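You operate a simulated robot arm through the tools that you are given. There is no shell and no other tool. Be economical: measure what you need, move in short steps, check, and stop when the job is done.

You run a simulated robot arm. Do the job below in one go: nothing can be reset, and whatever is moved stays where it is left.

TASK
Turn the left elevator speed knob to 4. Put the steel nut on top of the yellow wiping pad. Fetch the small blue cap from the top of the check bench and set it on the top of the parts bench. Open the lower drawer. Do these in any order.

It is judged by the outcome, as a careful person would: the job done as asked, and still so three seconds after it is handed in. It fails if anything else is knocked over, pushed out of place, dropped, spilled or broken. A push-on lid holds only when it is set on centred and level and pressed home; a screw cap is set on level and turned clockwise until tight.

THE ROBOT
A 6-joint arm with a two-finger gripper on a trunk, on a base that drives. Base frame: it is fixed to the floor where the robot stands at the start and does not move with it; the origin is under the middle of the robot, x ahead of it, y to its left, z up. Lengths are in m, angles in rad, forces in N, time in s.
With the tool pointing down near the work surface it reaches from about 0.3 to 0.74 m from the robot's upright axis, wherever it stands. Its first joint turns from -2.897 to 2.897 rad. Places, roughly: left elevator speed knob [0.4, 0, 0.7]; lower drawer [0.7, 1.4, 0.5]; small blue cap (3x3x3 cm) [-2.8, 1, 0.9]; steel nut (3x3x2 cm) [-1.6, -0.6, 0.8]; top of the parts bench [-0.9, 1.4, 0.9]; yellow wiping pad (7x5x4 cm) [-0.2, 1.3, 0.9]. Payload 1.57 kg.
Tool frame: the origin (TCP) lies between the finger pads and is the grasp point; the fingertips stand 0.021 m ahead of it; z points along the fingers, y is the line along which they close. The gripper opens to 0.07 m. The gripper's body begins 0.05 m behind the TCP.
Orientation is that of the tool frame in the base frame, as [roll, pitch, yaw] about the fixed x, y, z axes, in that order (R = Rz(yaw) Ry(pitch) Rx(roll)). With the fingers straight down and closing along the base's y, the tool's x points along the base's -x, its y along +y and its z along -z.

THE INTERFACE
- The arm moves only by the tool jog_arm. Its argument "rows" is one flat list of numbers, 7 for each row, row after row: the shift along the base's x, y, z in units of 400 mm (1.0 is 400 mm), then the turn, a rotation vector about the base's x, y, z in units of 120 degrees (1.0 is 120 degrees), then the finger opening in m, from 0 to 0.07. In form: [x, y, z, rx, ry, rz, fingers, x, y, z, rx, ry, rz, fingers, ...]. A call has 1 to 10 rows; each row is the pose to reach, as a shift and turn from the pose commanded when the call began. A call with a number of a shift or a turn outside -1 to 1 is refused whole. A row lasts 0.2 s, in which the tool goes at most 0.05 m and 0.15 rad; a call with a longer step from one row to the next is refused whole, and so is a gripper value outside its range. A pose out of reach is approached as far as the arm can. The call stops where the force on the tool passes 40 N (or 10 N more than at its start, if that is more) or the arm is blocked; 0.2 s more then pass. Each finger halts on what it meets, pressing with about 30 N; the grip force reading is that of the motor and also rises with nothing between the fingers. The clock runs only during rows and for 0.2 s after the last one: add rows that repeat a pose to give the fingers time. The reply holds the time, the measured pose of the TCP, the force on the tool along the base axes, the opening and the grip force, in the units named above and with some noise, with the torque about the TCP (base axes, N m) and any sound that the robot's microphone picked up.
- Cameras (640 x 400 px; columns grow to the right, rows downward): "scene" is now at [0.0066, 0.1902, 1.4805]; the picture's right is [0.42, -0.91, 0.00], its down [-0.78, -0.36, -0.51] and it looks along [0.46, 0.21, -0.86] (base axes); focal length 291 px, centre (320, 200). "wrist" rides on the gripper at [0.079, 0.004, -0.081] in the tool frame; the picture's right is [-0.05, 1.00, 0.00], its down [-0.67, -0.04, -0.75] and it looks along [-0.74, -0.04, 0.67] (tool axes); focal length 256 px, centre (320, 200). There is no depth. A picture from a camera that has moved, and an enlarged one, comes with that camera's place and axes in the base frame and with its lens. The place of the scene camera against the robot may be out by one fixed shift of up to 0.018 m in any direction.
- capture(camera): a new picture of that camera. It takes no simulated time.
- roll_base(legs): drives the robot by 1 to 6 legs, each [ahead, left, turn to the left] in m, m and rad, along the robot's own axes; the way and the turn of a leg run together, so that a leg with both is an arc; at most 1.5 m and 3.142 rad a leg. The arm and the cameras ride along, it lands a little off, and it stops where it bumps. It gives what a move gives.
- aim_head(pan, tilt): turns the head with the scene camera to pan (to the left, within 2.705 rad either way) and tilt (down, from -0.506 to 1.204), counted from straight ahead of the robot. It gives what a move gives.
- inspect(camera, box): a new picture of the part [left, top, right, bottom] of that camera's present view, enlarged. It takes no simulated time.
- finish_job(): hands the job in; it is judged then, once.

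Work in short steps. Places have to be worked out from the pictures, the camera data and where the tool is seen: move nearer, look again, correct. Check each grasp and each placing, and mend what went wrong. You have 165 turns and 112 pictures in all, those below and enlarged ones among them. Open the gripper and draw the arm clear of the work before you hand the job in, unless the task says otherwise; then end with one line.

The tools are called after "Request:" as a command line: name --argument value ..., lists and objects as JSON in quotes. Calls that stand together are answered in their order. jog_arm: Moves the arm, as the interface text tells. Its arguments: {"type":"object","properties":{"rows":{"type":"array"}},"required":["rows"]} The other tools are called the same way: roll_base (legs) drives the base; aim_head (pan, tilt) turns the head that bears the scene camera; capture (camera) takes a picture; inspect (camera, box) takes an enlarged picture of a part of a camera's view; finish_job () hands the job in.

At the start:

```text
time: 0.0
ee_pos: [0.3879, 0.1072, 0.8532]
ee_rot: [-3.138, -0.003, 3.14]
wrist_force: [-0.2, -0.5, 0.4]
wrist_torque: [0.01, -0.01, -0.01]
finger_gap: 0.0698
grip_force: 0.1
robot x, y, heading: [0.0012, 0.0018, 0.002]
head pan, tilt: [0.433, 1.037]
```

scene: 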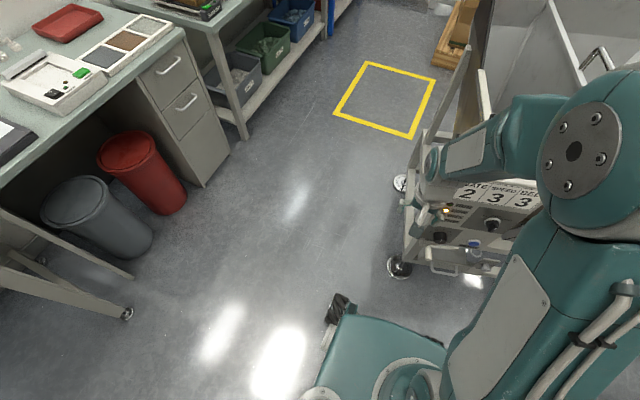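
wrist: 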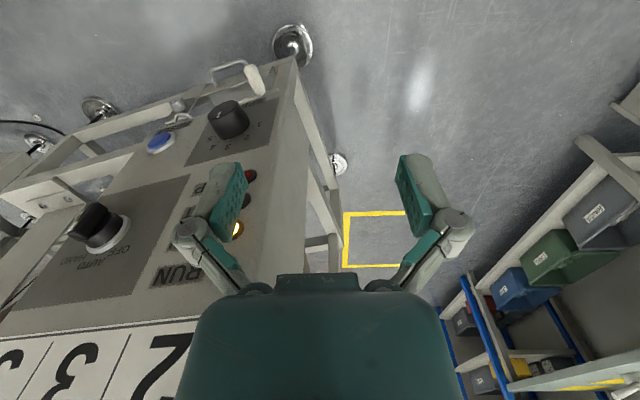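

The panel is ahead and to the right; I'll aim the head at it and look.

Request:
aim_head --pan -0.1 --tilt 1.0

Request:
capture --camera "scene"

Request:
inspect --camera "wrist" --box '[0, 60, 320, 260]'

```text
time: 1.0
ee_pos: [0.3876, 0.1076, 0.853]
ee_rot: [-3.14, -0.001, 3.14]
wrist_force: [0.3, 0.4, -0.3]
wrist_torque: [0.0, -0.01, -0.01]
finger_gap: 0.0701
grip_force: 0.0
robot x, y, heading: [0.001, -0.0036, -0.003]
head pan, tilt: [-0.099, 1.0]
```

```text
109 pictures are left
camera scene: at [0.0148, 0.155, 1.4831], right [-0.1, -1.0, 0.0], down [-0.84, 0.08, -0.54], along [0.54, -0.05, -0.84], focal length 291 px, centre (320, 200)
```

scene: 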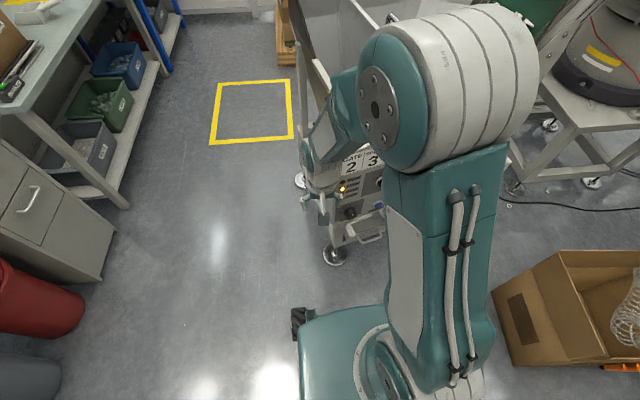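

```text
2.00 times, centred on (160, 160) of wrist
camera zoom: at [0.3088, 0.111, 0.9355], right [0.05, 1.0, 0.0], down [0.67, -0.03, 0.74], along [0.74, -0.04, -0.67], focal length 512 px, centre (640, 280)
```

zoom: 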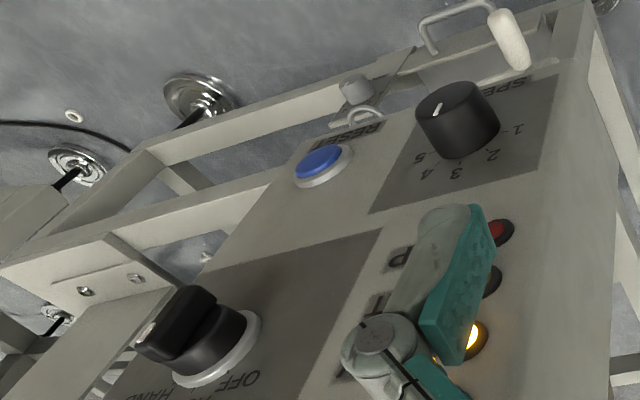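

The speed knob lies around [0.44, 0.01, 0.7]. I'll bring the wrist camera in front of it for a better look.

Request:
jog_arm --rows '[-0.1, -0.06, 0.05, 0, 0, 0, 0.07, -0.19, -0.12, 0.1, 0, 0, 0, 0.07, -0.19, -0.23, 0.1, 0, 0, 0, 0.07]'

Request:
capture --camera "wrist"

Request:
capture --camera "scene"

```text
refused: row 1 steps farther than a row can; nothing moved
```

```text
107 pictures are left
camera wrist: at [0.3088, 0.111, 0.9355], right [0.05, 1.0, 0.0], down [0.67, -0.03, 0.74], along [0.74, -0.04, -0.67], focal length 256 px, centre (320, 200)
```

wrist: 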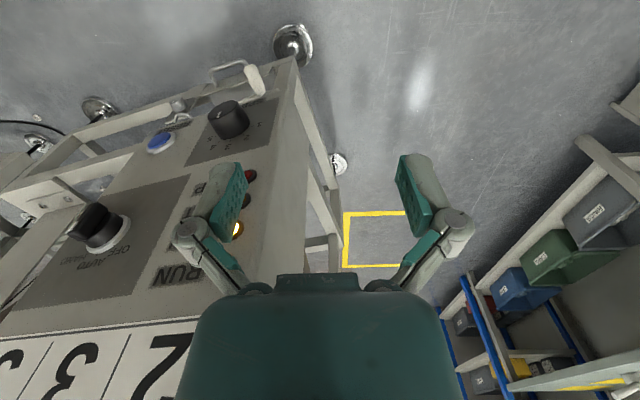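

```text
106 pictures are left
camera scene: at [0.0148, 0.155, 1.4831], right [-0.1, -1.0, 0.0], down [-0.84, 0.08, -0.54], along [0.54, -0.05, -0.84], focal length 291 px, centre (320, 200)
```

scene: 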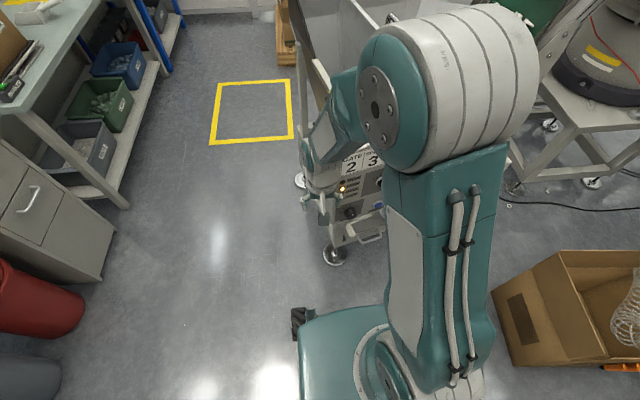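

Refused for step size; I'll use steps under 0.05 m.

Request:
jog_arm --rows '[-0.08, -0.06, 0.05, 0, 0, 0, 0.07, -0.16, -0.12, 0.1, 0, 0, 0, 0.07, -0.19, -0.23, 0.1, 0, 0, 0, 0.07]'

Request:
capture --camera "wrist"

```text
time: 1.8
ee_pos: [0.3127, 0.0126, 0.8923]
ee_rot: [3.141, -0.001, -3.142]
wrist_force: [0.4, 0.3, -0.4]
wrist_torque: [0.0, -0.01, 0.02]
finger_gap: 0.0701
grip_force: 0.1
robot x, y, heading: [0.001, -0.0008, 0.001]
head pan, tilt: [-0.099, 1.0]
```

```text
105 pictures are left
camera wrist: at [0.234, 0.0161, 0.974], right [0.05, 1.0, 0.0], down [0.67, -0.04, 0.74], along [0.74, -0.04, -0.67], focal length 256 px, centre (320, 200)
```

wrist: 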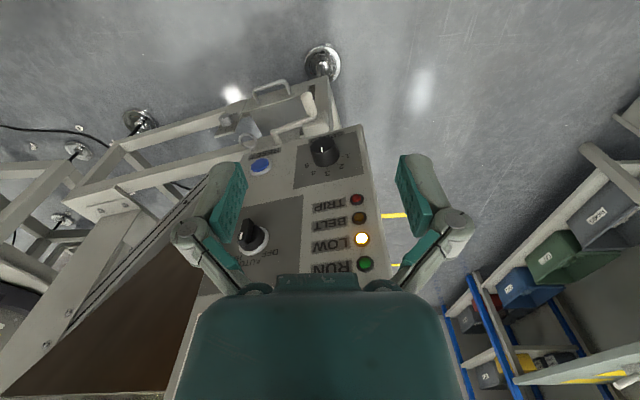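

I'll zoom in on the knob to read the dial.

Request:
inspect --camera "wrist" --box '[240, 100, 400, 200]'

```text
4.00 times, centred on (320, 150) of wrist
camera zoom: at [0.234, 0.0161, 0.974], right [0.05, 1.0, 0.0], down [0.67, -0.04, 0.74], along [0.74, -0.04, -0.67], focal length 1024 px, centre (320, 400)
```

zoom: 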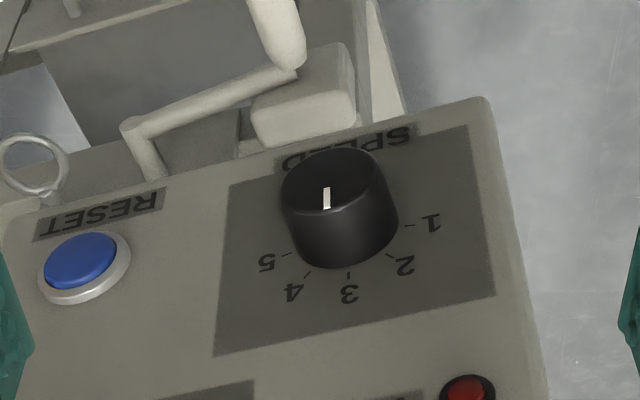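

The dial seems to sit on a near-vertical panel facing the robot, with the pointer at about 3. Before backing off for a horizontal approach, I'll look around.

Request:
aim_head --pan 1.5 --tilt 0.6

Request:
capture --camera "scene"

Request:
aim_head --pan 2.65 --tilt 0.6

Request:
capture --camera "scene"

Request:
aim_head --pan -2.5 --tilt 0.6

Request:
capture --camera "scene"

```text
time: 3.4
ee_pos: [0.3134, 0.0127, 0.8917]
ee_rot: [-3.14, 0.001, 3.141]
wrist_force: [-0.1, 0.0, -0.3]
wrist_torque: [0.04, 0.0, -0.05]
finger_gap: 0.0699
grip_force: 0.0
robot x, y, heading: [0.0011, 0.0032, -0.001]
head pan, tilt: [1.499, 0.6]
```

```text
103 pictures are left
camera scene: at [-0.0486, 0.2496, 1.5151], right [1.0, -0.07, 0.0], down [-0.04, -0.56, -0.82], along [0.06, 0.82, -0.57], focal length 291 px, centre (320, 200)
```

scene: 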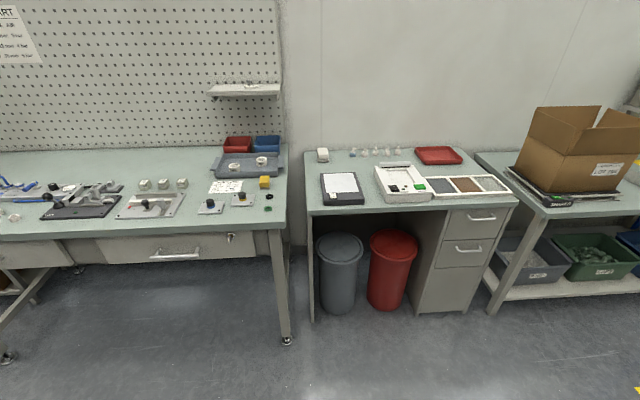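

```text
time: 4.8
ee_pos: [0.3142, 0.0136, 0.8906]
ee_rot: [-3.141, 0.001, 3.141]
wrist_force: [-0.2, 0.0, 0.0]
wrist_torque: [0.01, -0.03, 0.03]
finger_gap: 0.0697
grip_force: 0.0
robot x, y, heading: [0.0036, 0.0009, -0.002]
head pan, tilt: [2.649, 0.6]
```

```text
102 pictures are left
camera scene: at [-0.1329, 0.2032, 1.5152], right [0.47, 0.88, 0.0], down [0.5, -0.27, -0.83], along [-0.73, 0.39, -0.56], focal length 291 px, centre (320, 200)
```

scene: 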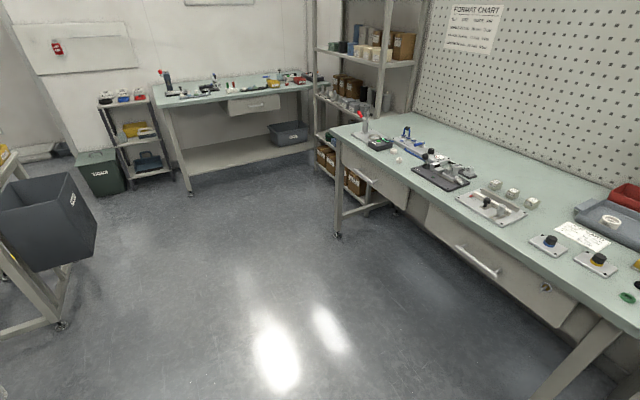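

```text
time: 8.8
ee_pos: [0.3123, 0.0138, 0.8922]
ee_rot: [3.141, -0.002, -3.141]
wrist_force: [-0.3, -0.1, 0.9]
wrist_torque: [0.0, 0.0, 0.01]
finger_gap: 0.0698
grip_force: 0.1
robot x, y, heading: [-0.0014, 0.0022, -0.008]
head pan, tilt: [-2.499, 0.6]
```

```text
101 pictures are left
camera scene: at [-0.1258, 0.1084, 1.5153], right [-0.6, 0.8, 0.0], down [0.45, 0.34, -0.83], along [-0.66, -0.49, -0.56], focal length 291 px, centre (320, 200)
```

scene: 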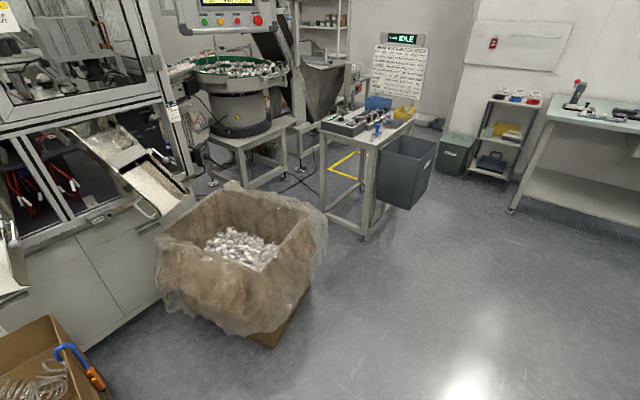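

Space behind is clear. I'll back off and turn left a bit so that I face the panel squarely, with the arm horizontal later.

Request:
roll_base --legs '[[-0.15, -0.15, 0.0], [0, 0, 0.25]]'

Request:
aim_head --pan 0.1 --tilt 0.85

Request:
capture --camera "scene"

Request:
capture --camera "wrist"

```text
time: 11.3
ee_pos: [0.1524, -0.0573, 0.8913]
ee_rot: [-3.139, 0.0, -2.888]
wrist_force: [0.5, -0.3, 0.2]
wrist_torque: [-0.02, 0.0, -0.03]
finger_gap: 0.0699
grip_force: 0.0
robot x, y, heading: [-0.1504, -0.1506, 0.252]
head pan, tilt: [-2.499, 0.6]
```

```text
time: 13.7
ee_pos: [0.152, -0.0584, 0.8907]
ee_rot: [3.141, 0.0, -2.887]
wrist_force: [-0.8, 0.7, -0.3]
wrist_torque: [0.0, 0.0, 0.02]
finger_gap: 0.0698
grip_force: 0.1
robot x, y, heading: [-0.1467, -0.1507, 0.255]
head pan, tilt: [0.099, 0.85]
```

```text
100 pictures are left
camera scene: at [-0.1665, 0.0193, 1.4942], right [0.35, -0.94, 0.0], down [-0.71, -0.26, -0.66], along [0.62, 0.23, -0.75], focal length 291 px, centre (320, 200)
```

scene: 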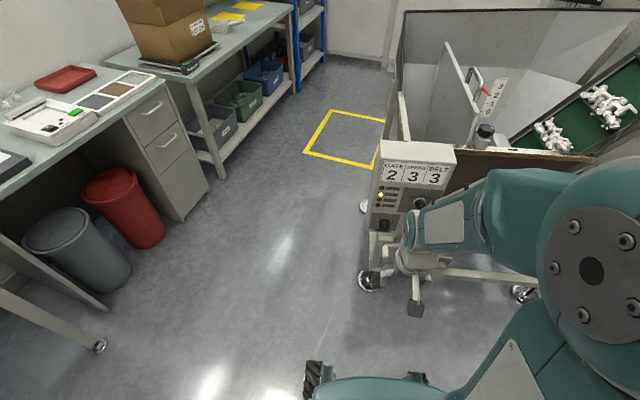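

```text
99 pictures are left
camera wrist: at [0.0747, -0.0744, 0.974], right [-0.2, 0.98, 0.0], down [0.65, 0.13, 0.74], along [0.73, 0.15, -0.67], focal length 256 px, centre (320, 200)
```

wrist: 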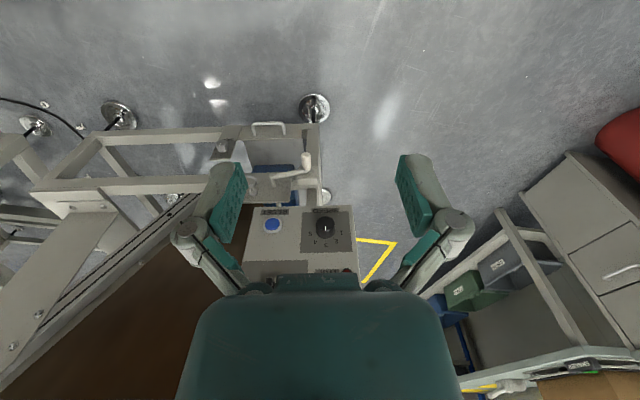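

The panel faces me. I'll pitch the tool up to horizontal while moving slightly forward.

Request:
jog_arm --rows '[0.025, 0.006, 0, 0.0176, -0.069, 0, 0.07, 0.05, 0.0125, 0, 0.0352, -0.138, 0, 0.07, 0.075, 0.0187, 0, 0.0528, -0.207, 0, 0.07, 0.1, 0.025, 0, 0.0704, -0.276, 0, 0.07, 0.125, 0.031, 0, 0.088, -0.345, 0, 0.07, 0.15, 0.0375, 0, 0.1056, -0.414, 0, 0.07, 0.175, 0.044, 0, 0.123, -0.483, 0, 0.07, 0.2, 0.05, 0, 0.141, -0.552, 0, 0.07, 0.225, 0.056, 0, 0.158, -0.621, 0, 0.07, 0.25, 0.0625, 0, 0.176, -0.69, 0, 0.07]'

Request:
capture --camera "wrist"

Request:
capture --camera "scene"

```text
time: 15.9
ee_pos: [0.2941, -0.0206, 0.8668]
ee_rot: [-3.076, 1.49, -2.827]
wrist_force: [-0.9, -0.2, 0.5]
wrist_torque: [-0.01, 0.02, 0.02]
finger_gap: 0.07
grip_force: 0.2
out of reach, approached as far as the arm can: row 2, 3, 4, 5, 6, 7, 8, 9, 10
robot x, y, heading: [-0.1482, -0.1483, 0.257]
head pan, tilt: [0.099, 0.85]
```

```text
98 pictures are left
camera wrist: at [0.2087, -0.0395, 0.7949], right [-0.24, 0.97, 0.05], down [-0.66, -0.2, 0.72], along [0.71, 0.14, 0.69], focal length 256 px, centre (320, 200)
```

wrist: 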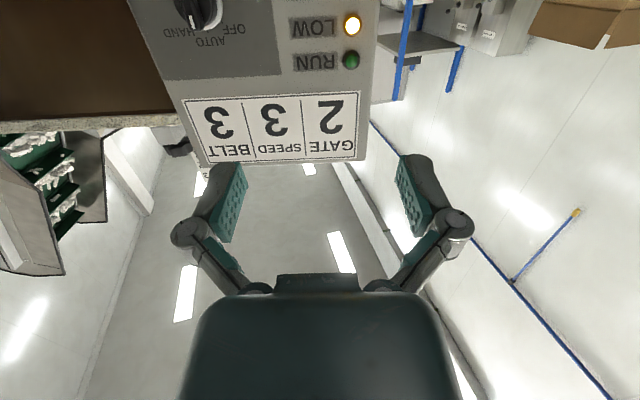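

```text
97 pictures are left
camera scene: at [-0.1658, 0.0195, 1.4942], right [0.35, -0.94, 0.0], down [-0.71, -0.26, -0.66], along [0.62, 0.23, -0.75], focal length 291 px, centre (320, 200)
```

scene: 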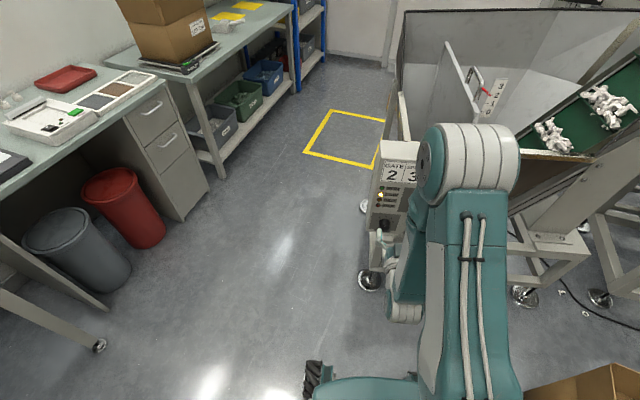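

Reached nearly horizontal at z 0.867. Now I lower toward knob height, keeping distance from the panel.

Request:
jog_arm --rows '[0, 0, -0.1, 0.005, -0.02, 0, 0.07, 0, 0, -0.2, 0.01, -0.035, 0, 0.07, 0, 0, -0.3, 0.01, -0.035, 0, 0.07, 0, 0, -0.37, 0.01, -0.035, 0, 0.07]'

Request:
capture --camera "wrist"

```text
time: 16.9
ee_pos: [0.2956, -0.0197, 0.7151]
ee_rot: [-2.28, 1.564, -2.031]
wrist_force: [0.1, 0.4, 0.2]
wrist_torque: [0.02, 0.02, -0.02]
finger_gap: 0.07
grip_force: 0.1
robot x, y, heading: [-0.1482, -0.1512, 0.253]
head pan, tilt: [0.099, 0.85]
```

```text
96 pictures are left
camera wrist: at [0.2152, -0.0358, 0.6377], right [-0.25, 0.97, 0.05], down [-0.71, -0.22, 0.67], along [0.66, 0.13, 0.74], focal length 256 px, centre (320, 200)
```

wrist: 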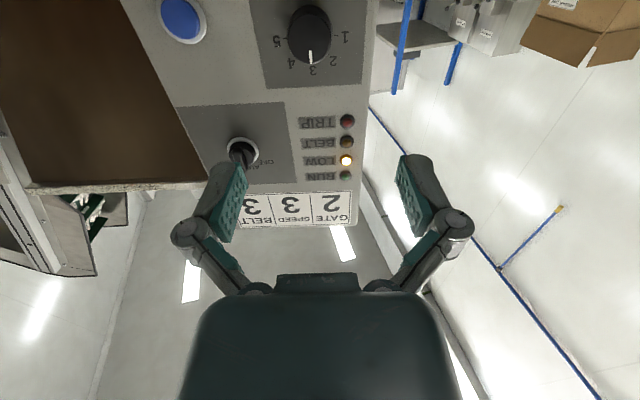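

Pointer reads 3; knob centre is about [0.447, 0.0115, 0.701] on a vertical face with yaw about 0.25. I'll approach part way and re-check.

Request:
jog_arm --rows '[0.075, 0.013, -0.015, 0, 0, 0, 0.07, 0.15, 0.026, -0.035, 0, 0, 0, 0.07, 0.222, 0.0386, -0.035, 0, 0, 0, 0.07]'

Request:
capture --camera "wrist"

```text
time: 17.7
ee_pos: [0.3837, -0.0041, 0.703]
ee_rot: [-2.467, 1.565, -2.214]
wrist_force: [-0.3, -0.9, -0.2]
wrist_torque: [0.01, -0.03, 0.01]
finger_gap: 0.0698
grip_force: 0.1
robot x, y, heading: [-0.1477, -0.1468, 0.257]
head pan, tilt: [0.099, 0.85]
```

```text
95 pictures are left
camera wrist: at [0.3038, -0.0209, 0.6246], right [-0.25, 0.97, 0.05], down [-0.71, -0.22, 0.67], along [0.66, 0.13, 0.74], focal length 256 px, centre (320, 200)
```

wrist: 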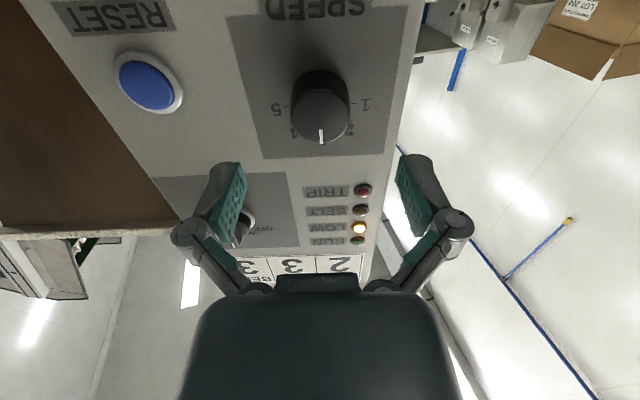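

Knob top is about 43 mm ahead of the TCP and about 8 mm lower. I'll lower, then go in 36 mm and check before closing.

Request:
jog_arm --rows '[0, 0, -0.019, 0, 0, 0, 0.07, 0.045, 0.011, -0.019, 0, 0, 0, 0.07, 0.085, 0.021, -0.019, 0, 0, 0, 0.07, 0.085, 0.021, -0.019, 0, 0, 0, 0.07]'

Request:
capture --camera "wrist"

```text
time: 18.7
ee_pos: [0.4185, 0.0058, 0.6977]
ee_rot: [-2.453, 1.567, -2.201]
wrist_force: [0.1, -0.5, -0.1]
wrist_torque: [0.01, -0.02, 0.01]
finger_gap: 0.0698
grip_force: 0.1
robot x, y, heading: [-0.1455, -0.1432, 0.253]
head pan, tilt: [0.099, 0.85]
```

```text
94 pictures are left
camera wrist: at [0.3383, -0.012, 0.6196], right [-0.25, 0.97, 0.05], down [-0.71, -0.22, 0.67], along [0.66, 0.13, 0.74], focal length 256 px, centre (320, 200)
```

wrist: 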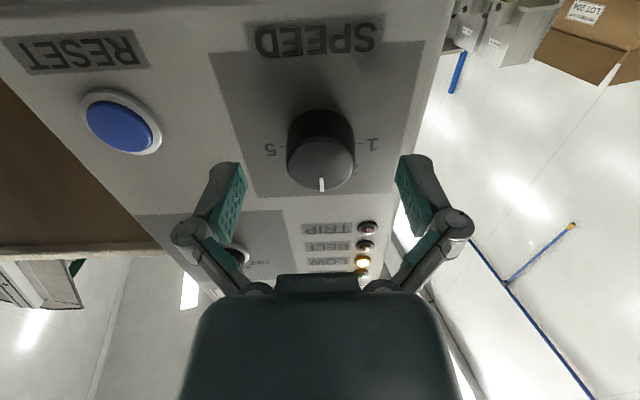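

Knob top appears ~16 mm ahead of TCP, so fingertips overlap only slightly. Advance 8 mm more and close.

Request:
jog_arm --rows '[0.0195, 0.005, 0.002, 0, 0, 0, 0.07, 0.0195, 0.005, 0.002, 0, 0, 0, 0.055, 0.0195, 0.005, 0.002, 0, 0, 0, 0.04, 0.0195, 0.005, 0.002, 0, 0, 0, 0.03, 0.0195, 0.005, 0.002, 0, 0, 0, 0.025, 0.0195, 0.005, 0.002, 0, 0, 0, 0.025]'

Request:
inspect --camera "wrist" --box '[200, 80, 440, 230]'

```text
time: 20.1
ee_pos: [0.4253, 0.0074, 0.6982]
ee_rot: [-2.481, 1.565, -2.229]
wrist_force: [0.2, 0.5, 0.1]
wrist_torque: [0.01, 0.06, -0.09]
finger_gap: 0.036
grip_force: 31.3
robot x, y, heading: [-0.1446, -0.1519, 0.259]
head pan, tilt: [0.099, 0.85]
```

```text
2.67 times, centred on (320, 155) of wrist
camera zoom: at [0.3455, -0.01, 0.6203], right [-0.25, 0.97, 0.05], down [-0.71, -0.22, 0.67], along [0.66, 0.13, 0.74], focal length 683 px, centre (320, 320)
```

zoom: 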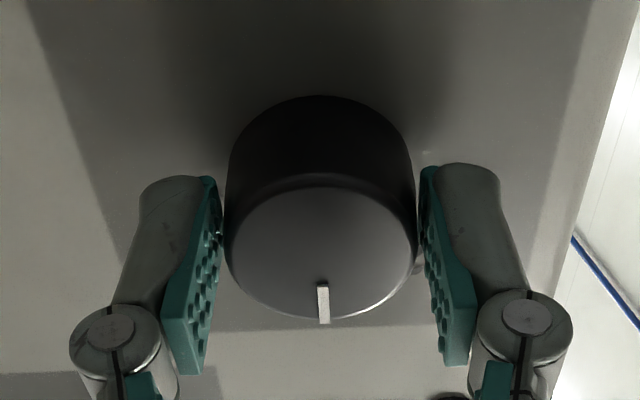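

Gripped at 36 mm. Dial marks are spaced about 40°, numbers rising clockwise; turn clockwise 40°.

Request:
jog_arm --rows '[0, 0, 0, 0.0646, 0.0165, 0, 0.025, 0, 0, 0, 0.129, 0.033, 0, 0.025, 0, 0, 0, 0.194, 0.0494, 0, 0.025, 0, 0, 0, 0.258, 0.066, 0, 0.025, 0, 0, 0, 0.323, 0.082, 0, 0.025, 0, 0, 0, 0.323, 0.082, 0, 0.025]'

Request:
capture --camera "wrist"

```text
time: 21.5
ee_pos: [0.4249, 0.0075, 0.6997]
ee_rot: [1.576, 0.876, 1.83]
wrist_force: [-0.9, 10.2, -2.5]
wrist_torque: [-0.07, 0.36, 0.29]
finger_gap: 0.0358
grip_force: 32.3
robot x, y, heading: [-0.1515, -0.1488, 0.253]
head pan, tilt: [0.099, 0.85]
```

```text
92 pictures are left
camera wrist: at [0.3329, 0.0393, 0.6418], right [-0.18, 0.71, 0.68], down [-0.61, -0.63, 0.49], along [0.77, -0.32, 0.54], focal length 256 px, centre (320, 200)
```

wrist: 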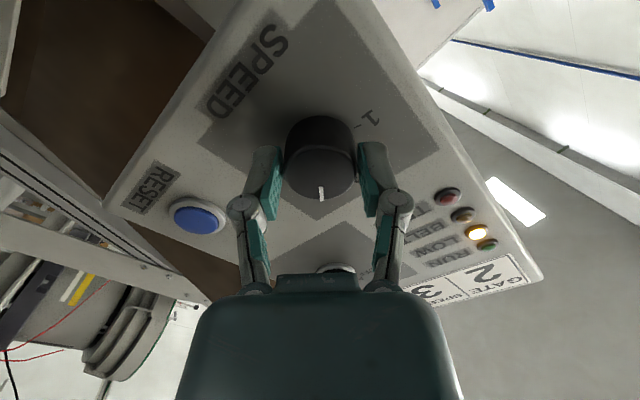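

The knob followed. I'll release and retract straight back to read it.

Request:
jog_arm --rows '[0, 0, 0, 0, 0, 0, 0.045, 0, 0, 0, 0, 0, 0, 0.065, 0, 0, 0, 0, 0, 0, 0.07, -0.1, -0.0255, 0, 0, 0, 0, 0.07, -0.2, -0.051, 0, 0, 0, 0, 0.07, -0.25, -0.064, 0, 0, 0, 0, 0.07]'

Request:
inspect --camera "wrist" --box '[200, 0, 440, 150]'

```text
time: 22.9
ee_pos: [0.3249, -0.0191, 0.6986]
ee_rot: [1.574, 0.877, 1.825]
wrist_force: [0.2, 0.8, 0.6]
wrist_torque: [-0.01, -0.02, -0.04]
finger_gap: 0.0699
grip_force: 0.2
robot x, y, heading: [-0.1471, -0.1471, 0.254]
head pan, tilt: [0.099, 0.85]
```

```text
2.67 times, centred on (320, 75) of wrist
camera zoom: at [0.2325, 0.0135, 0.6408], right [-0.18, 0.71, 0.68], down [-0.61, -0.62, 0.49], along [0.77, -0.32, 0.54], focal length 683 px, centre (320, 533)
```

zoom: 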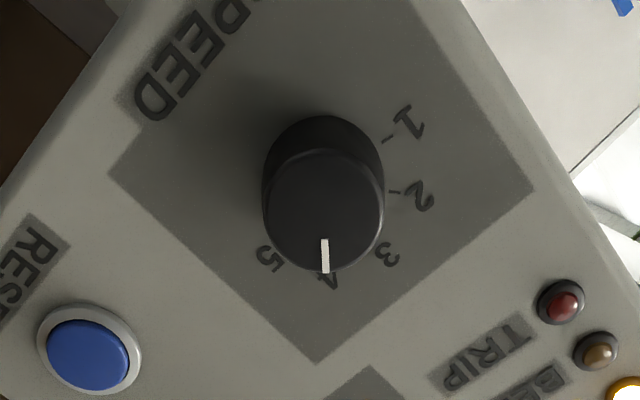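

Pointer appears on 4. I'll undo the wrist roll and back off a bit, then double check with a zoom.

Request:
jog_arm --rows '[0, 0, 0, -0.0646, -0.0165, 0, 0.07, 0, 0, 0, -0.129, -0.033, 0, 0.07, 0, 0, 0, -0.194, -0.0494, 0, 0.07, 0, 0, 0, -0.258, -0.066, 0, 0.07, -0.06, -0.015, 0.03, -0.323, -0.082, 0, 0.07]'

Request:
inspect --camera "wrist" --box '[240, 0, 400, 100]'

```text
time: 24.1
ee_pos: [0.2999, -0.0265, 0.7122]
ee_rot: [-2.172, 1.564, -1.922]
wrist_force: [0.4, -0.4, 0.5]
wrist_torque: [-0.03, -0.03, 0.02]
finger_gap: 0.07
grip_force: 0.0
robot x, y, heading: [-0.1491, -0.1474, 0.258]
head pan, tilt: [0.099, 0.85]
```

```text
4.00 times, centred on (320, 50) of wrist
camera zoom: at [0.2213, -0.0429, 0.6338], right [-0.25, 0.97, 0.05], down [-0.71, -0.21, 0.67], along [0.66, 0.13, 0.74], focal length 1024 px, centre (320, 800)
```

zoom: 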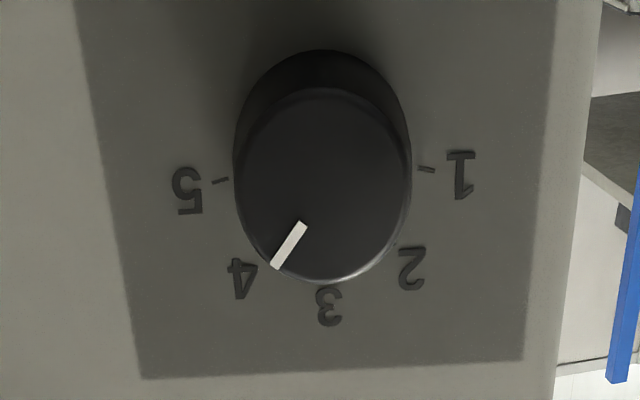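

The pointer is on 4. Next the drawer: I'll back off, shift left, turn to face +y, and shift toward the drawer pedestal.

Request:
roll_base --legs '[[-0.12, 0, 0], [0, 0.6, 0], [0, 0, 1.316]]'

Request:
aim_head --pan -0.7 --tilt 0.7

Request:
capture --camera "scene"

```text
time: 31.6
ee_pos: [-0.4266, 0.8792, 0.7113]
ee_rot: [-2.478, 1.566, -0.905]
wrist_force: [0.1, -0.1, -0.2]
wrist_torque: [0.01, 0.01, 0.02]
finger_gap: 0.07
grip_force: 0.0
robot x, y, heading: [-0.4144, 0.4133, 1.581]
head pan, tilt: [0.099, 0.85]
```

```text
time: 32.7
ee_pos: [-0.426, 0.8794, 0.7118]
ee_rot: [-2.43, 1.565, -0.857]
wrist_force: [0.0, -0.2, -0.1]
wrist_torque: [-0.01, 0.03, 0.0]
finger_gap: 0.0703
grip_force: 0.0
robot x, y, heading: [-0.4191, 0.4137, 1.579]
head pan, tilt: [-0.7, 0.7]
```

```text
89 pictures are left
camera scene: at [-0.5131, 0.4264, 1.5065], right [0.77, -0.64, 0.0], down [-0.41, -0.5, -0.76], along [0.49, 0.59, -0.64], focal length 291 px, centre (320, 200)
```

scene: 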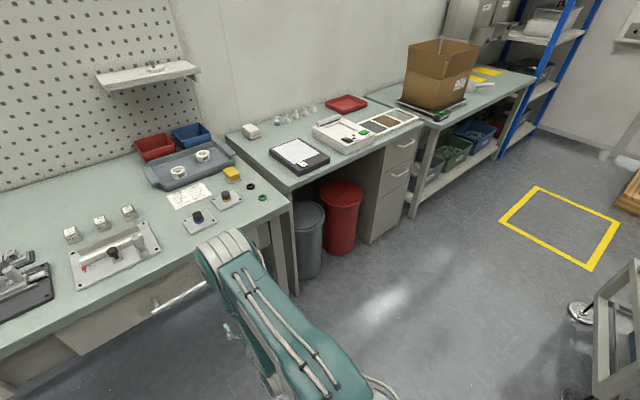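

Lower drawer handle triangulates to about [0.70, 1.16, 0.57]. I'll shift right to stand in front of it.

Request:
roll_base --legs '[[0, -1.05, 0]]'

Request:
aim_head --pan 0.1 --tilt 0.9

Request:
capture --camera "scene"

Request:
capture --camera "wrist"

```text
time: 38.2
ee_pos: [0.6369, 0.8789, 0.7113]
ee_rot: [-2.286, 1.567, -0.726]
wrist_force: [0.0, 0.1, -0.4]
wrist_torque: [-0.04, -0.01, 0.0]
finger_gap: 0.0699
grip_force: 0.0
robot x, y, heading: [0.6431, 0.4101, 1.562]
head pan, tilt: [-0.7, 0.7]
```

```text
time: 39.3
ee_pos: [0.6376, 0.8789, 0.7131]
ee_rot: [-2.359, 1.566, -0.799]
wrist_force: [0.0, -0.4, 0.3]
wrist_torque: [0.01, -0.01, 0.02]
finger_gap: 0.0699
grip_force: 0.1
robot x, y, heading: [0.6421, 0.4109, 1.564]
head pan, tilt: [0.099, 0.901]
```

```text
88 pictures are left
camera scene: at [0.4831, 0.4382, 1.4903], right [1.0, 0.09, 0.0], down [0.07, -0.78, -0.62], along [-0.06, 0.62, -0.78], focal length 291 px, centre (320, 200)
```

scene: 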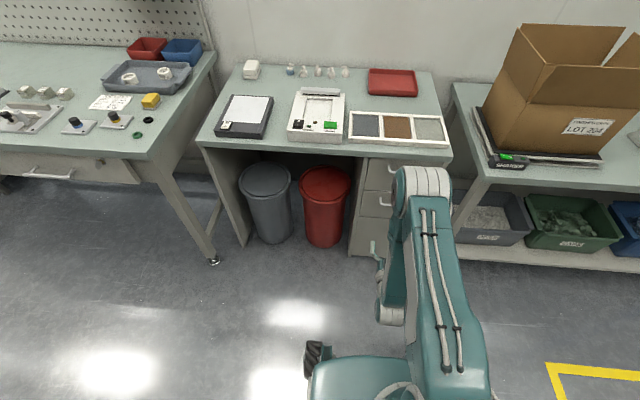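

```text
87 pictures are left
camera wrist: at [0.6334, 0.7964, 0.6341], right [-1.0, 0.01, 0.05], down [0.03, -0.74, 0.67], along [0.04, 0.67, 0.74], focal length 256 px, centre (320, 200)
```

wrist: 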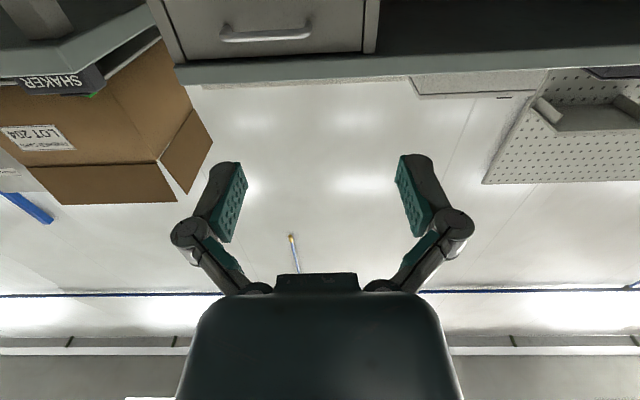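

Upper handle ≈ [0.70,1.15,0.72]. I'll rotate the tool to a 45° down-forward pose with fingers closing vertically, for gripping the horizontal bar.

Request:
jog_arm --rows '[0, 0, 0, -0.02506, 0.06034, -0.02506, 0.07, 0, 0, 0, -0.05012, 0.12068, -0.05012, 0.07, 0, 0, 0, -0.07518, 0.18102, -0.07518, 0.07, 0, 0, 0, -0.10024, 0.24136, -0.10024, 0.07, 0, 0, 0, -0.1253, 0.3017, -0.1253, 0.07, 0, 0, 0, -0.15036, 0.36204, -0.15036, 0.07, 0, 0, 0, -0.17542, 0.42238, -0.17542, 0.07, 0, 0, 0, -0.20048, 0.48272, -0.20048, 0.07, 0, 0, 0, -0.22554, 0.54306, -0.22554, 0.07, 0, 0, 0, -0.2506, 0.6034, -0.2506, 0.07]'

Request:
jog_arm --rows '[0, 0, 0, -0.0217, 0.0521, -0.0217, 0.07, 0, 0, 0, -0.0433, 0.1043, -0.0433, 0.07]'

Request:
capture --camera "wrist"

Request:
capture --camera "scene"

```text
time: 41.5
ee_pos: [0.6374, 0.8783, 0.7107]
ee_rot: [2.289, 0.222, -3.055]
wrist_force: [-0.7, 0.0, -0.5]
wrist_torque: [0.02, -0.01, -0.01]
finger_gap: 0.0699
grip_force: 0.1
robot x, y, heading: [0.6431, 0.4122, 1.563]
head pan, tilt: [0.099, 0.901]
```

```text
time: 42.1
ee_pos: [0.6382, 0.8774, 0.7121]
ee_rot: [2.371, -0.002, -3.137]
wrist_force: [0.0, -0.3, 0.3]
wrist_torque: [0.03, 0.01, -0.01]
finger_gap: 0.0698
grip_force: 0.1
robot x, y, heading: [0.6419, 0.4157, 1.566]
head pan, tilt: [0.099, 0.901]
```

```text
86 pictures are left
camera wrist: at [0.5592, 0.8236, 0.775], right [0.05, 0.72, 0.7], down [0.67, -0.54, 0.51], along [0.74, 0.44, -0.51], focal length 256 px, centre (320, 200)
```

wrist: 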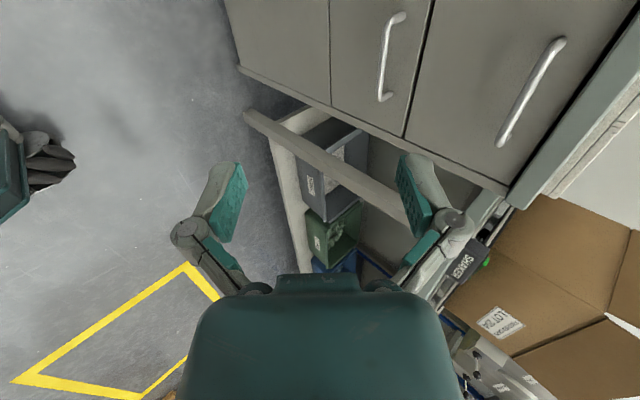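

```text
85 pictures are left
camera scene: at [0.4834, 0.438, 1.4904], right [1.0, 0.09, 0.0], down [0.07, -0.78, -0.62], along [-0.06, 0.62, -0.78], focal length 291 px, centre (320, 200)
```

scene: 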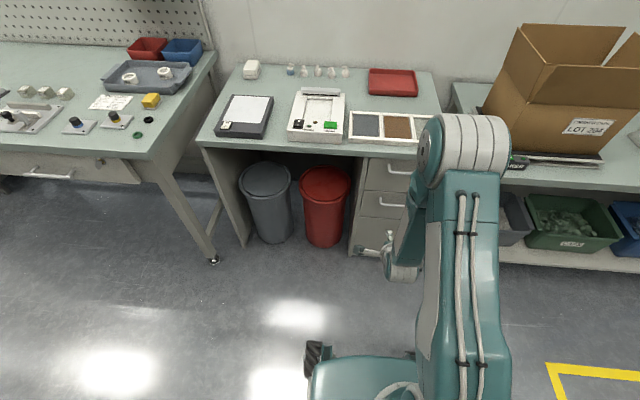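

Both handles are visible. I'll approach closer and re-measure the lower one.

Request:
jog_arm --rows '[0.03, 0.08, -0.04, 0, 0, 0, 0.07, 0.06, 0.16, -0.08, 0, 0, 0, 0.07, 0.09, 0.24, -0.12, 0, 0, 0, 0.07, 0.1, 0.3, -0.15, 0, 0, 0, 0.07]'

Request:
capture --camera "wrist"

```text
time: 43.1
ee_pos: [0.6774, 0.9986, 0.6523]
ee_rot: [2.37, 0.0, -3.138]
wrist_force: [0.2, -1.2, -0.2]
wrist_torque: [0.03, 0.01, 0.0]
finger_gap: 0.0699
grip_force: 0.0
robot x, y, heading: [0.6406, 0.4148, 1.56]
head pan, tilt: [0.099, 0.901]
```

```text
84 pictures are left
camera wrist: at [0.5979, 0.9449, 0.7146], right [0.05, 0.72, 0.7], down [0.67, -0.54, 0.51], along [0.74, 0.44, -0.51], focal length 256 px, centre (320, 200)
```

wrist: 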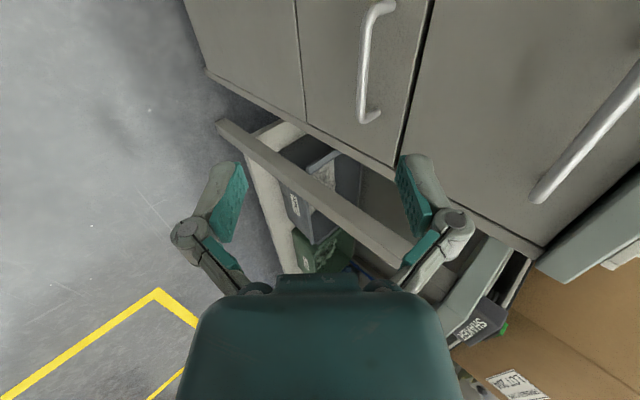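

Lower handle bar runs x≈0.66–0.78, y≈1.19, z≈0.53. Drive the base 0.12 m ahead and look again.

Request:
roll_base --legs '[[0.11, 0, 0]]'

Request:
capture --camera "wrist"

Request:
capture --camera "scene"

```text
time: 44.3
ee_pos: [0.6782, 1.1086, 0.6527]
ee_rot: [2.37, -0.001, -3.139]
wrist_force: [-0.1, -0.3, -0.4]
wrist_torque: [-0.01, -0.01, 0.01]
finger_gap: 0.0701
grip_force: 0.0
robot x, y, heading: [0.6426, 0.5204, 1.567]
head pan, tilt: [0.099, 0.901]
```

```text
83 pictures are left
camera wrist: at [0.5994, 1.0551, 0.7149], right [0.05, 0.72, 0.7], down [0.67, -0.54, 0.51], along [0.74, 0.44, -0.51], focal length 256 px, centre (320, 200)
```

wrist: 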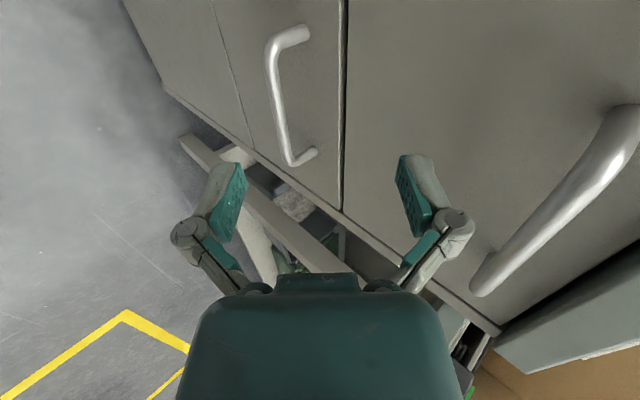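

```text
82 pictures are left
camera scene: at [0.4842, 0.5492, 1.4903], right [1.0, 0.09, 0.0], down [0.07, -0.78, -0.62], along [-0.06, 0.62, -0.78], focal length 291 px, centre (320, 200)
```

scene: 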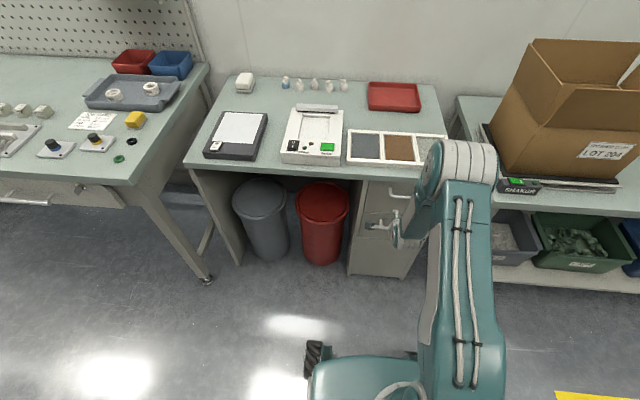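

Bar now measured at y≈1.162, z≈0.552, centre x≈0.71. I'll go to a waypoint 5 cm short along the tool axis with the fingers partly closed.

Request:
jog_arm --rows '[0.04, 0.0, -0.07, 0, 0, 0, 0.05, 0.08, 0.02, -0.13, 0, 0, 0, 0.03, 0.08, 0.045, -0.165, 0, 0, 0, 0.03, 0.08, 0.045, -0.165, 0, 0, 0, 0.03]'

Request:
capture --camera "wrist"

```text
time: 45.3
ee_pos: [0.7112, 1.128, 0.5884]
ee_rot: [2.37, -0.001, -3.14]
wrist_force: [-0.4, 0.8, 0.8]
wrist_torque: [0.04, 0.04, 0.0]
finger_gap: 0.0298
grip_force: 0.0
robot x, y, heading: [0.6424, 0.5246, 1.564]
head pan, tilt: [0.099, 0.901]
```

```text
81 pictures are left
camera wrist: at [0.6314, 1.0737, 0.6503], right [0.05, 0.72, 0.7], down [0.67, -0.54, 0.51], along [0.74, 0.44, -0.51], focal length 256 px, centre (320, 200)
```

wrist: 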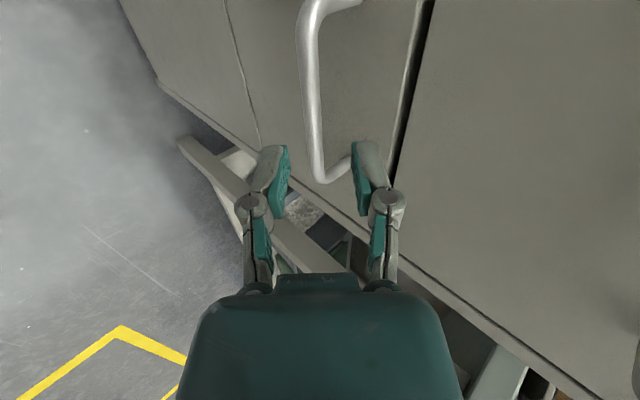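

The bar lies between the fingers, about 4 mm off the centre line. Correct, advance and close.

Request:
jog_arm --rows '[0, -0.007, -0.007, 0, 0, 0, 0.028, 0, 0.03, -0.044, 0, 0, 0, 0.028, 0, 0.06, -0.074, 0, 0, 0, 0.028, 0, 0.06, -0.074, 0, 0, 0, 0.015, 0, 0.06, -0.074, 0, 0, 0, 0.004, 0, 0.06, -0.074, 0, 0, 0, 0.004]'

Request:
capture --camera "wrist"

```text
time: 46.9
ee_pos: [0.711, 1.1479, 0.5611]
ee_rot: [2.367, 0.001, -3.141]
wrist_force: [-2.1, -25.8, 29.7]
wrist_torque: [0.02, -0.24, -0.15]
finger_gap: 0.0061
grip_force: 28.7
robot x, y, heading: [0.6406, 0.5201, 1.563]
head pan, tilt: [0.099, 0.901]
stopped in row 6: the force on the tool passed its limit at 44 N (the readings are from after the stop); the commanded pose is now the measured one
```

```text
80 pictures are left
camera wrist: at [0.6312, 1.0939, 0.623], right [0.05, 0.71, 0.7], down [0.67, -0.55, 0.51], along [0.74, 0.44, -0.5], focal length 256 px, centre (320, 200)
```

wrist: 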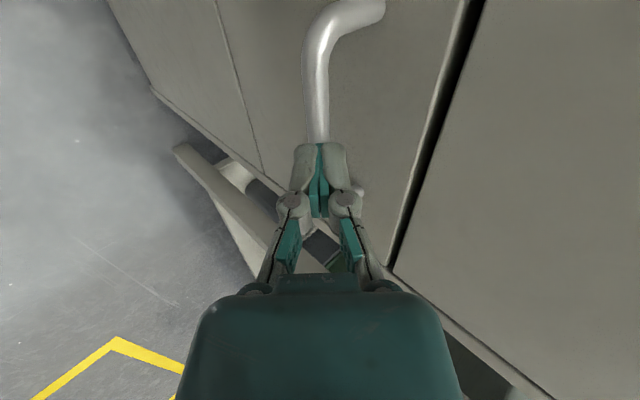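

The tips only pinched the bar's near side. Re-open, advance about 12 mm further, close again.

Request:
jog_arm --rows '[0, -0.02, 0.02, 0, 0, 0, 0.028, 0, -0.02, 0.02, 0, 0, 0, 0.028, 0, 0.0, 0.0, 0, 0, 0, 0.028, 0, 0.021, -0.021, 0, 0, 0, 0.028, 0, 0.021, -0.021, 0, 0, 0, 0.028]'

Request:
inspect --camera "wrist" --box '[200, 80, 440, 230]'

```text
time: 48.1
ee_pos: [0.7102, 1.1574, 0.5508]
ee_rot: [2.369, 0.001, 3.14]
wrist_force: [0.0, -0.1, 0.0]
wrist_torque: [0.01, 0.0, 0.01]
finger_gap: 0.0279
grip_force: 0.1
robot x, y, heading: [0.6444, 0.5207, 1.56]
head pan, tilt: [0.099, 0.901]
```

```text
2.67 times, centred on (320, 155) of wrist
camera zoom: at [0.6312, 1.1039, 0.6131], right [0.05, 0.71, 0.7], down [0.67, -0.55, 0.51], along [0.74, 0.44, -0.51], focal length 683 px, centre (320, 320)
```

zoom: 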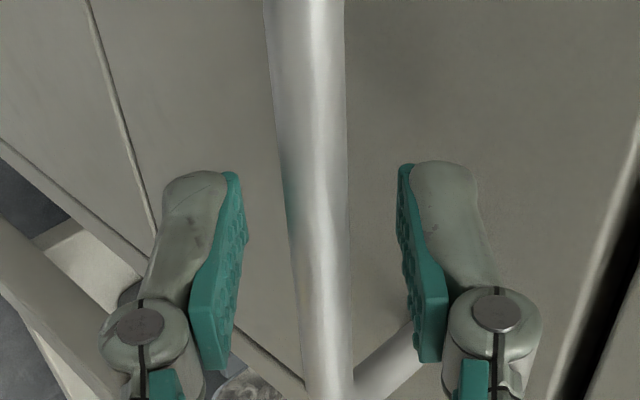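

The bar is centred between the fingers with no contact; close.

Request:
jog_arm --rows '[0, 0, 0, 0, 0, 0, 0.015, 0, 0, 0, 0, 0, 0, 0.005, 0, 0, 0, 0, 0, 0, 0.004]'

```text
time: 48.9
ee_pos: [0.7098, 1.158, 0.5504]
ee_rot: [2.37, 0.0, -3.141]
wrist_force: [-0.3, -0.3, 0.7]
wrist_torque: [0.03, 0.03, -0.05]
finger_gap: 0.0103
grip_force: 32.2
robot x, y, heading: [0.6419, 0.5227, 1.559]
head pan, tilt: [0.099, 0.901]
```

Firm grip on the 10 mm bar. Pull slowly toward -y.

Request:
jog_arm --rows '[0, -0.03, 0, 0, 0, 0, 0.004, 0, -0.07, 0, 0, 0, 0, 0.004, 0, -0.12, 0, 0, 0, 0, 0.004, 0, -0.18, 0, 0, 0, 0, 0.004, 0, -0.24, 0, 0, 0, 0, 0.004]'

Request:
capture --camera "scene"

```text
time: 50.1
ee_pos: [0.7093, 1.0604, 0.5501]
ee_rot: [2.369, 0.001, -3.138]
wrist_force: [-2.6, 0.9, -0.5]
wrist_torque: [-0.05, 0.27, 0.16]
finger_gap: 0.0106
grip_force: 32.7
robot x, y, heading: [0.6447, 0.529, 1.558]
head pan, tilt: [0.099, 0.901]
```

```text
78 pictures are left
camera scene: at [0.4842, 0.5486, 1.4904], right [1.0, 0.09, 0.0], down [0.07, -0.78, -0.62], along [-0.06, 0.62, -0.78], focal length 291 px, centre (320, 200)
```

scene: 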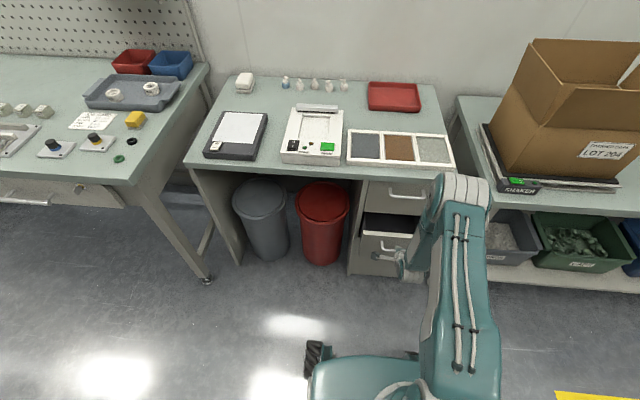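

The drawer is opening smoothly (10 cm out). Continue pulling.

Request:
jog_arm --rows '[0, -0.06, 0, 0, 0, 0, 0.004, 0, -0.12, 0, 0, 0, 0, 0.004, 0, -0.18, 0, 0, 0, 0, 0.004, 0, -0.24, 0, 0, 0, 0, 0.004, 0, -0.3, 0, 0, 0, 0, 0.004, 0, -0.36, 0, 0, 0, 0, 0.004]'

Request:
capture --camera "scene"

```text
time: 51.5
ee_pos: [0.7112, 0.9184, 0.5501]
ee_rot: [2.364, 0.0, -3.14]
wrist_force: [-0.8, 0.8, 25.0]
wrist_torque: [0.24, -0.12, -0.23]
finger_gap: 0.0102
grip_force: 32.1
robot x, y, heading: [0.6427, 0.525, 1.566]
head pan, tilt: [0.099, 0.901]
```

```text
77 pictures are left
camera scene: at [0.4843, 0.5469, 1.4905], right [1.0, 0.09, 0.0], down [0.07, -0.78, -0.62], along [-0.06, 0.62, -0.78], focal length 291 px, centre (320, 200)
```

scene: 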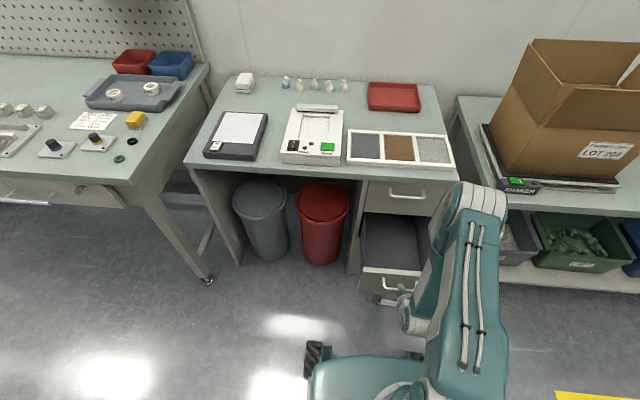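

24 cm open; try a few centimetres more to find the stop.

Request:
jog_arm --rows '[0, -0.03, 0, 0, 0, 0, 0.004, 0, -0.06, 0, 0, 0, 0, 0.004, 0, -0.09, 0, 0, 0, 0, 0.004, 0, -0.12, 0, 0, 0, 0, 0.004]'

```text
time: 52.5
ee_pos: [0.7096, 0.8692, 0.5502]
ee_rot: [2.369, 0.001, -3.14]
wrist_force: [-2.0, -0.5, 5.5]
wrist_torque: [0.04, -0.23, -0.31]
finger_gap: 0.0104
grip_force: 31.6
robot x, y, heading: [0.6425, 0.5218, 1.566]
head pan, tilt: [0.099, 0.901]
```

Still following at 29 cm. Roll the base back a little to continue.

Request:
roll_base --legs '[[-0.06, 0, 0]]'

Request:
capture --camera "scene"

```text
time: 53.6
ee_pos: [0.7113, 0.8154, 0.5551]
ee_rot: [2.344, 0.006, -3.14]
wrist_force: [-2.9, -0.1, 1.2]
wrist_torque: [0.02, -0.27, -0.55]
finger_gap: 0.0109
grip_force: 32.2
robot x, y, heading: [0.6433, 0.4604, 1.558]
head pan, tilt: [0.099, 0.901]
stopped in leg 1: the force on the tool passed its limit at 47 N (the readings are from after the stop); the commanded pose is now the measured one
```

```text
76 pictures are left
camera scene: at [0.4836, 0.4845, 1.4904], right [1.0, 0.09, 0.0], down [0.07, -0.78, -0.62], along [-0.06, 0.62, -0.78], focal length 291 px, centre (320, 200)
```

scene: 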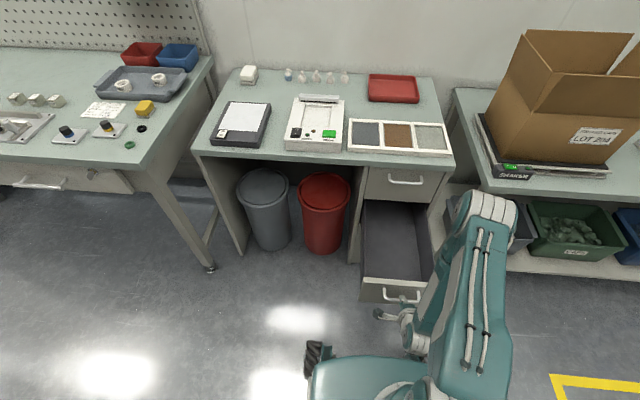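

The drawer is at its stop, fully open. Release and retract along the tool axis, then up.

Request:
jog_arm --rows '[0, 0, 0, 0, 0, 0, 0.018, 0, 0, 0, 0, 0, 0, 0.026, 0, -0.04, 0.04, 0, 0, 0, 0.026, 0, -0.1, 0.1, 0, 0, 0, 0.026, 0, -0.12, 0.2, 0, 0, 0, 0.03, 0, -0.12, 0.32, 0, 0, 0, 0.03, 0, -0.12, 0.44, 0, 0, 0, 0.03, 0, -0.12, 0.56, 0, 0, 0, 0.03]'

Request:
capture --camera "scene"

```text
time: 55.4
ee_pos: [0.7475, 0.8302, 0.7301]
ee_rot: [2.345, 0.004, -3.138]
wrist_force: [1.0, 0.0, -0.2]
wrist_torque: [0.03, -0.03, 0.0]
finger_gap: 0.03
grip_force: 0.0
out of reach, approached as far as the arm can: row 6, 7, 8
robot x, y, heading: [0.6393, 0.4578, 1.56]
head pan, tilt: [0.099, 0.901]
```

```text
75 pictures are left
camera scene: at [0.484, 0.4843, 1.4904], right [1.0, 0.09, 0.0], down [0.07, -0.78, -0.62], along [-0.06, 0.62, -0.78], focal length 291 px, centre (320, 200)
```

scene: 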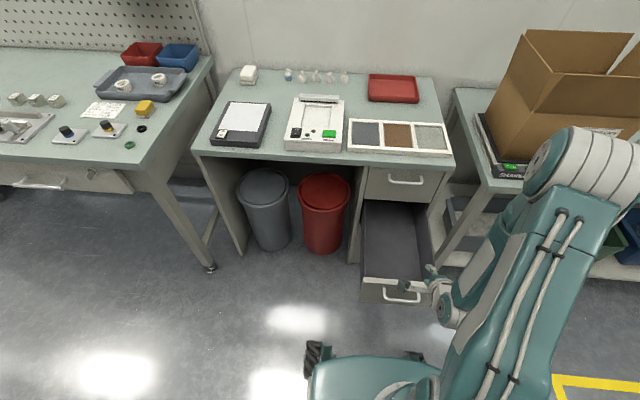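

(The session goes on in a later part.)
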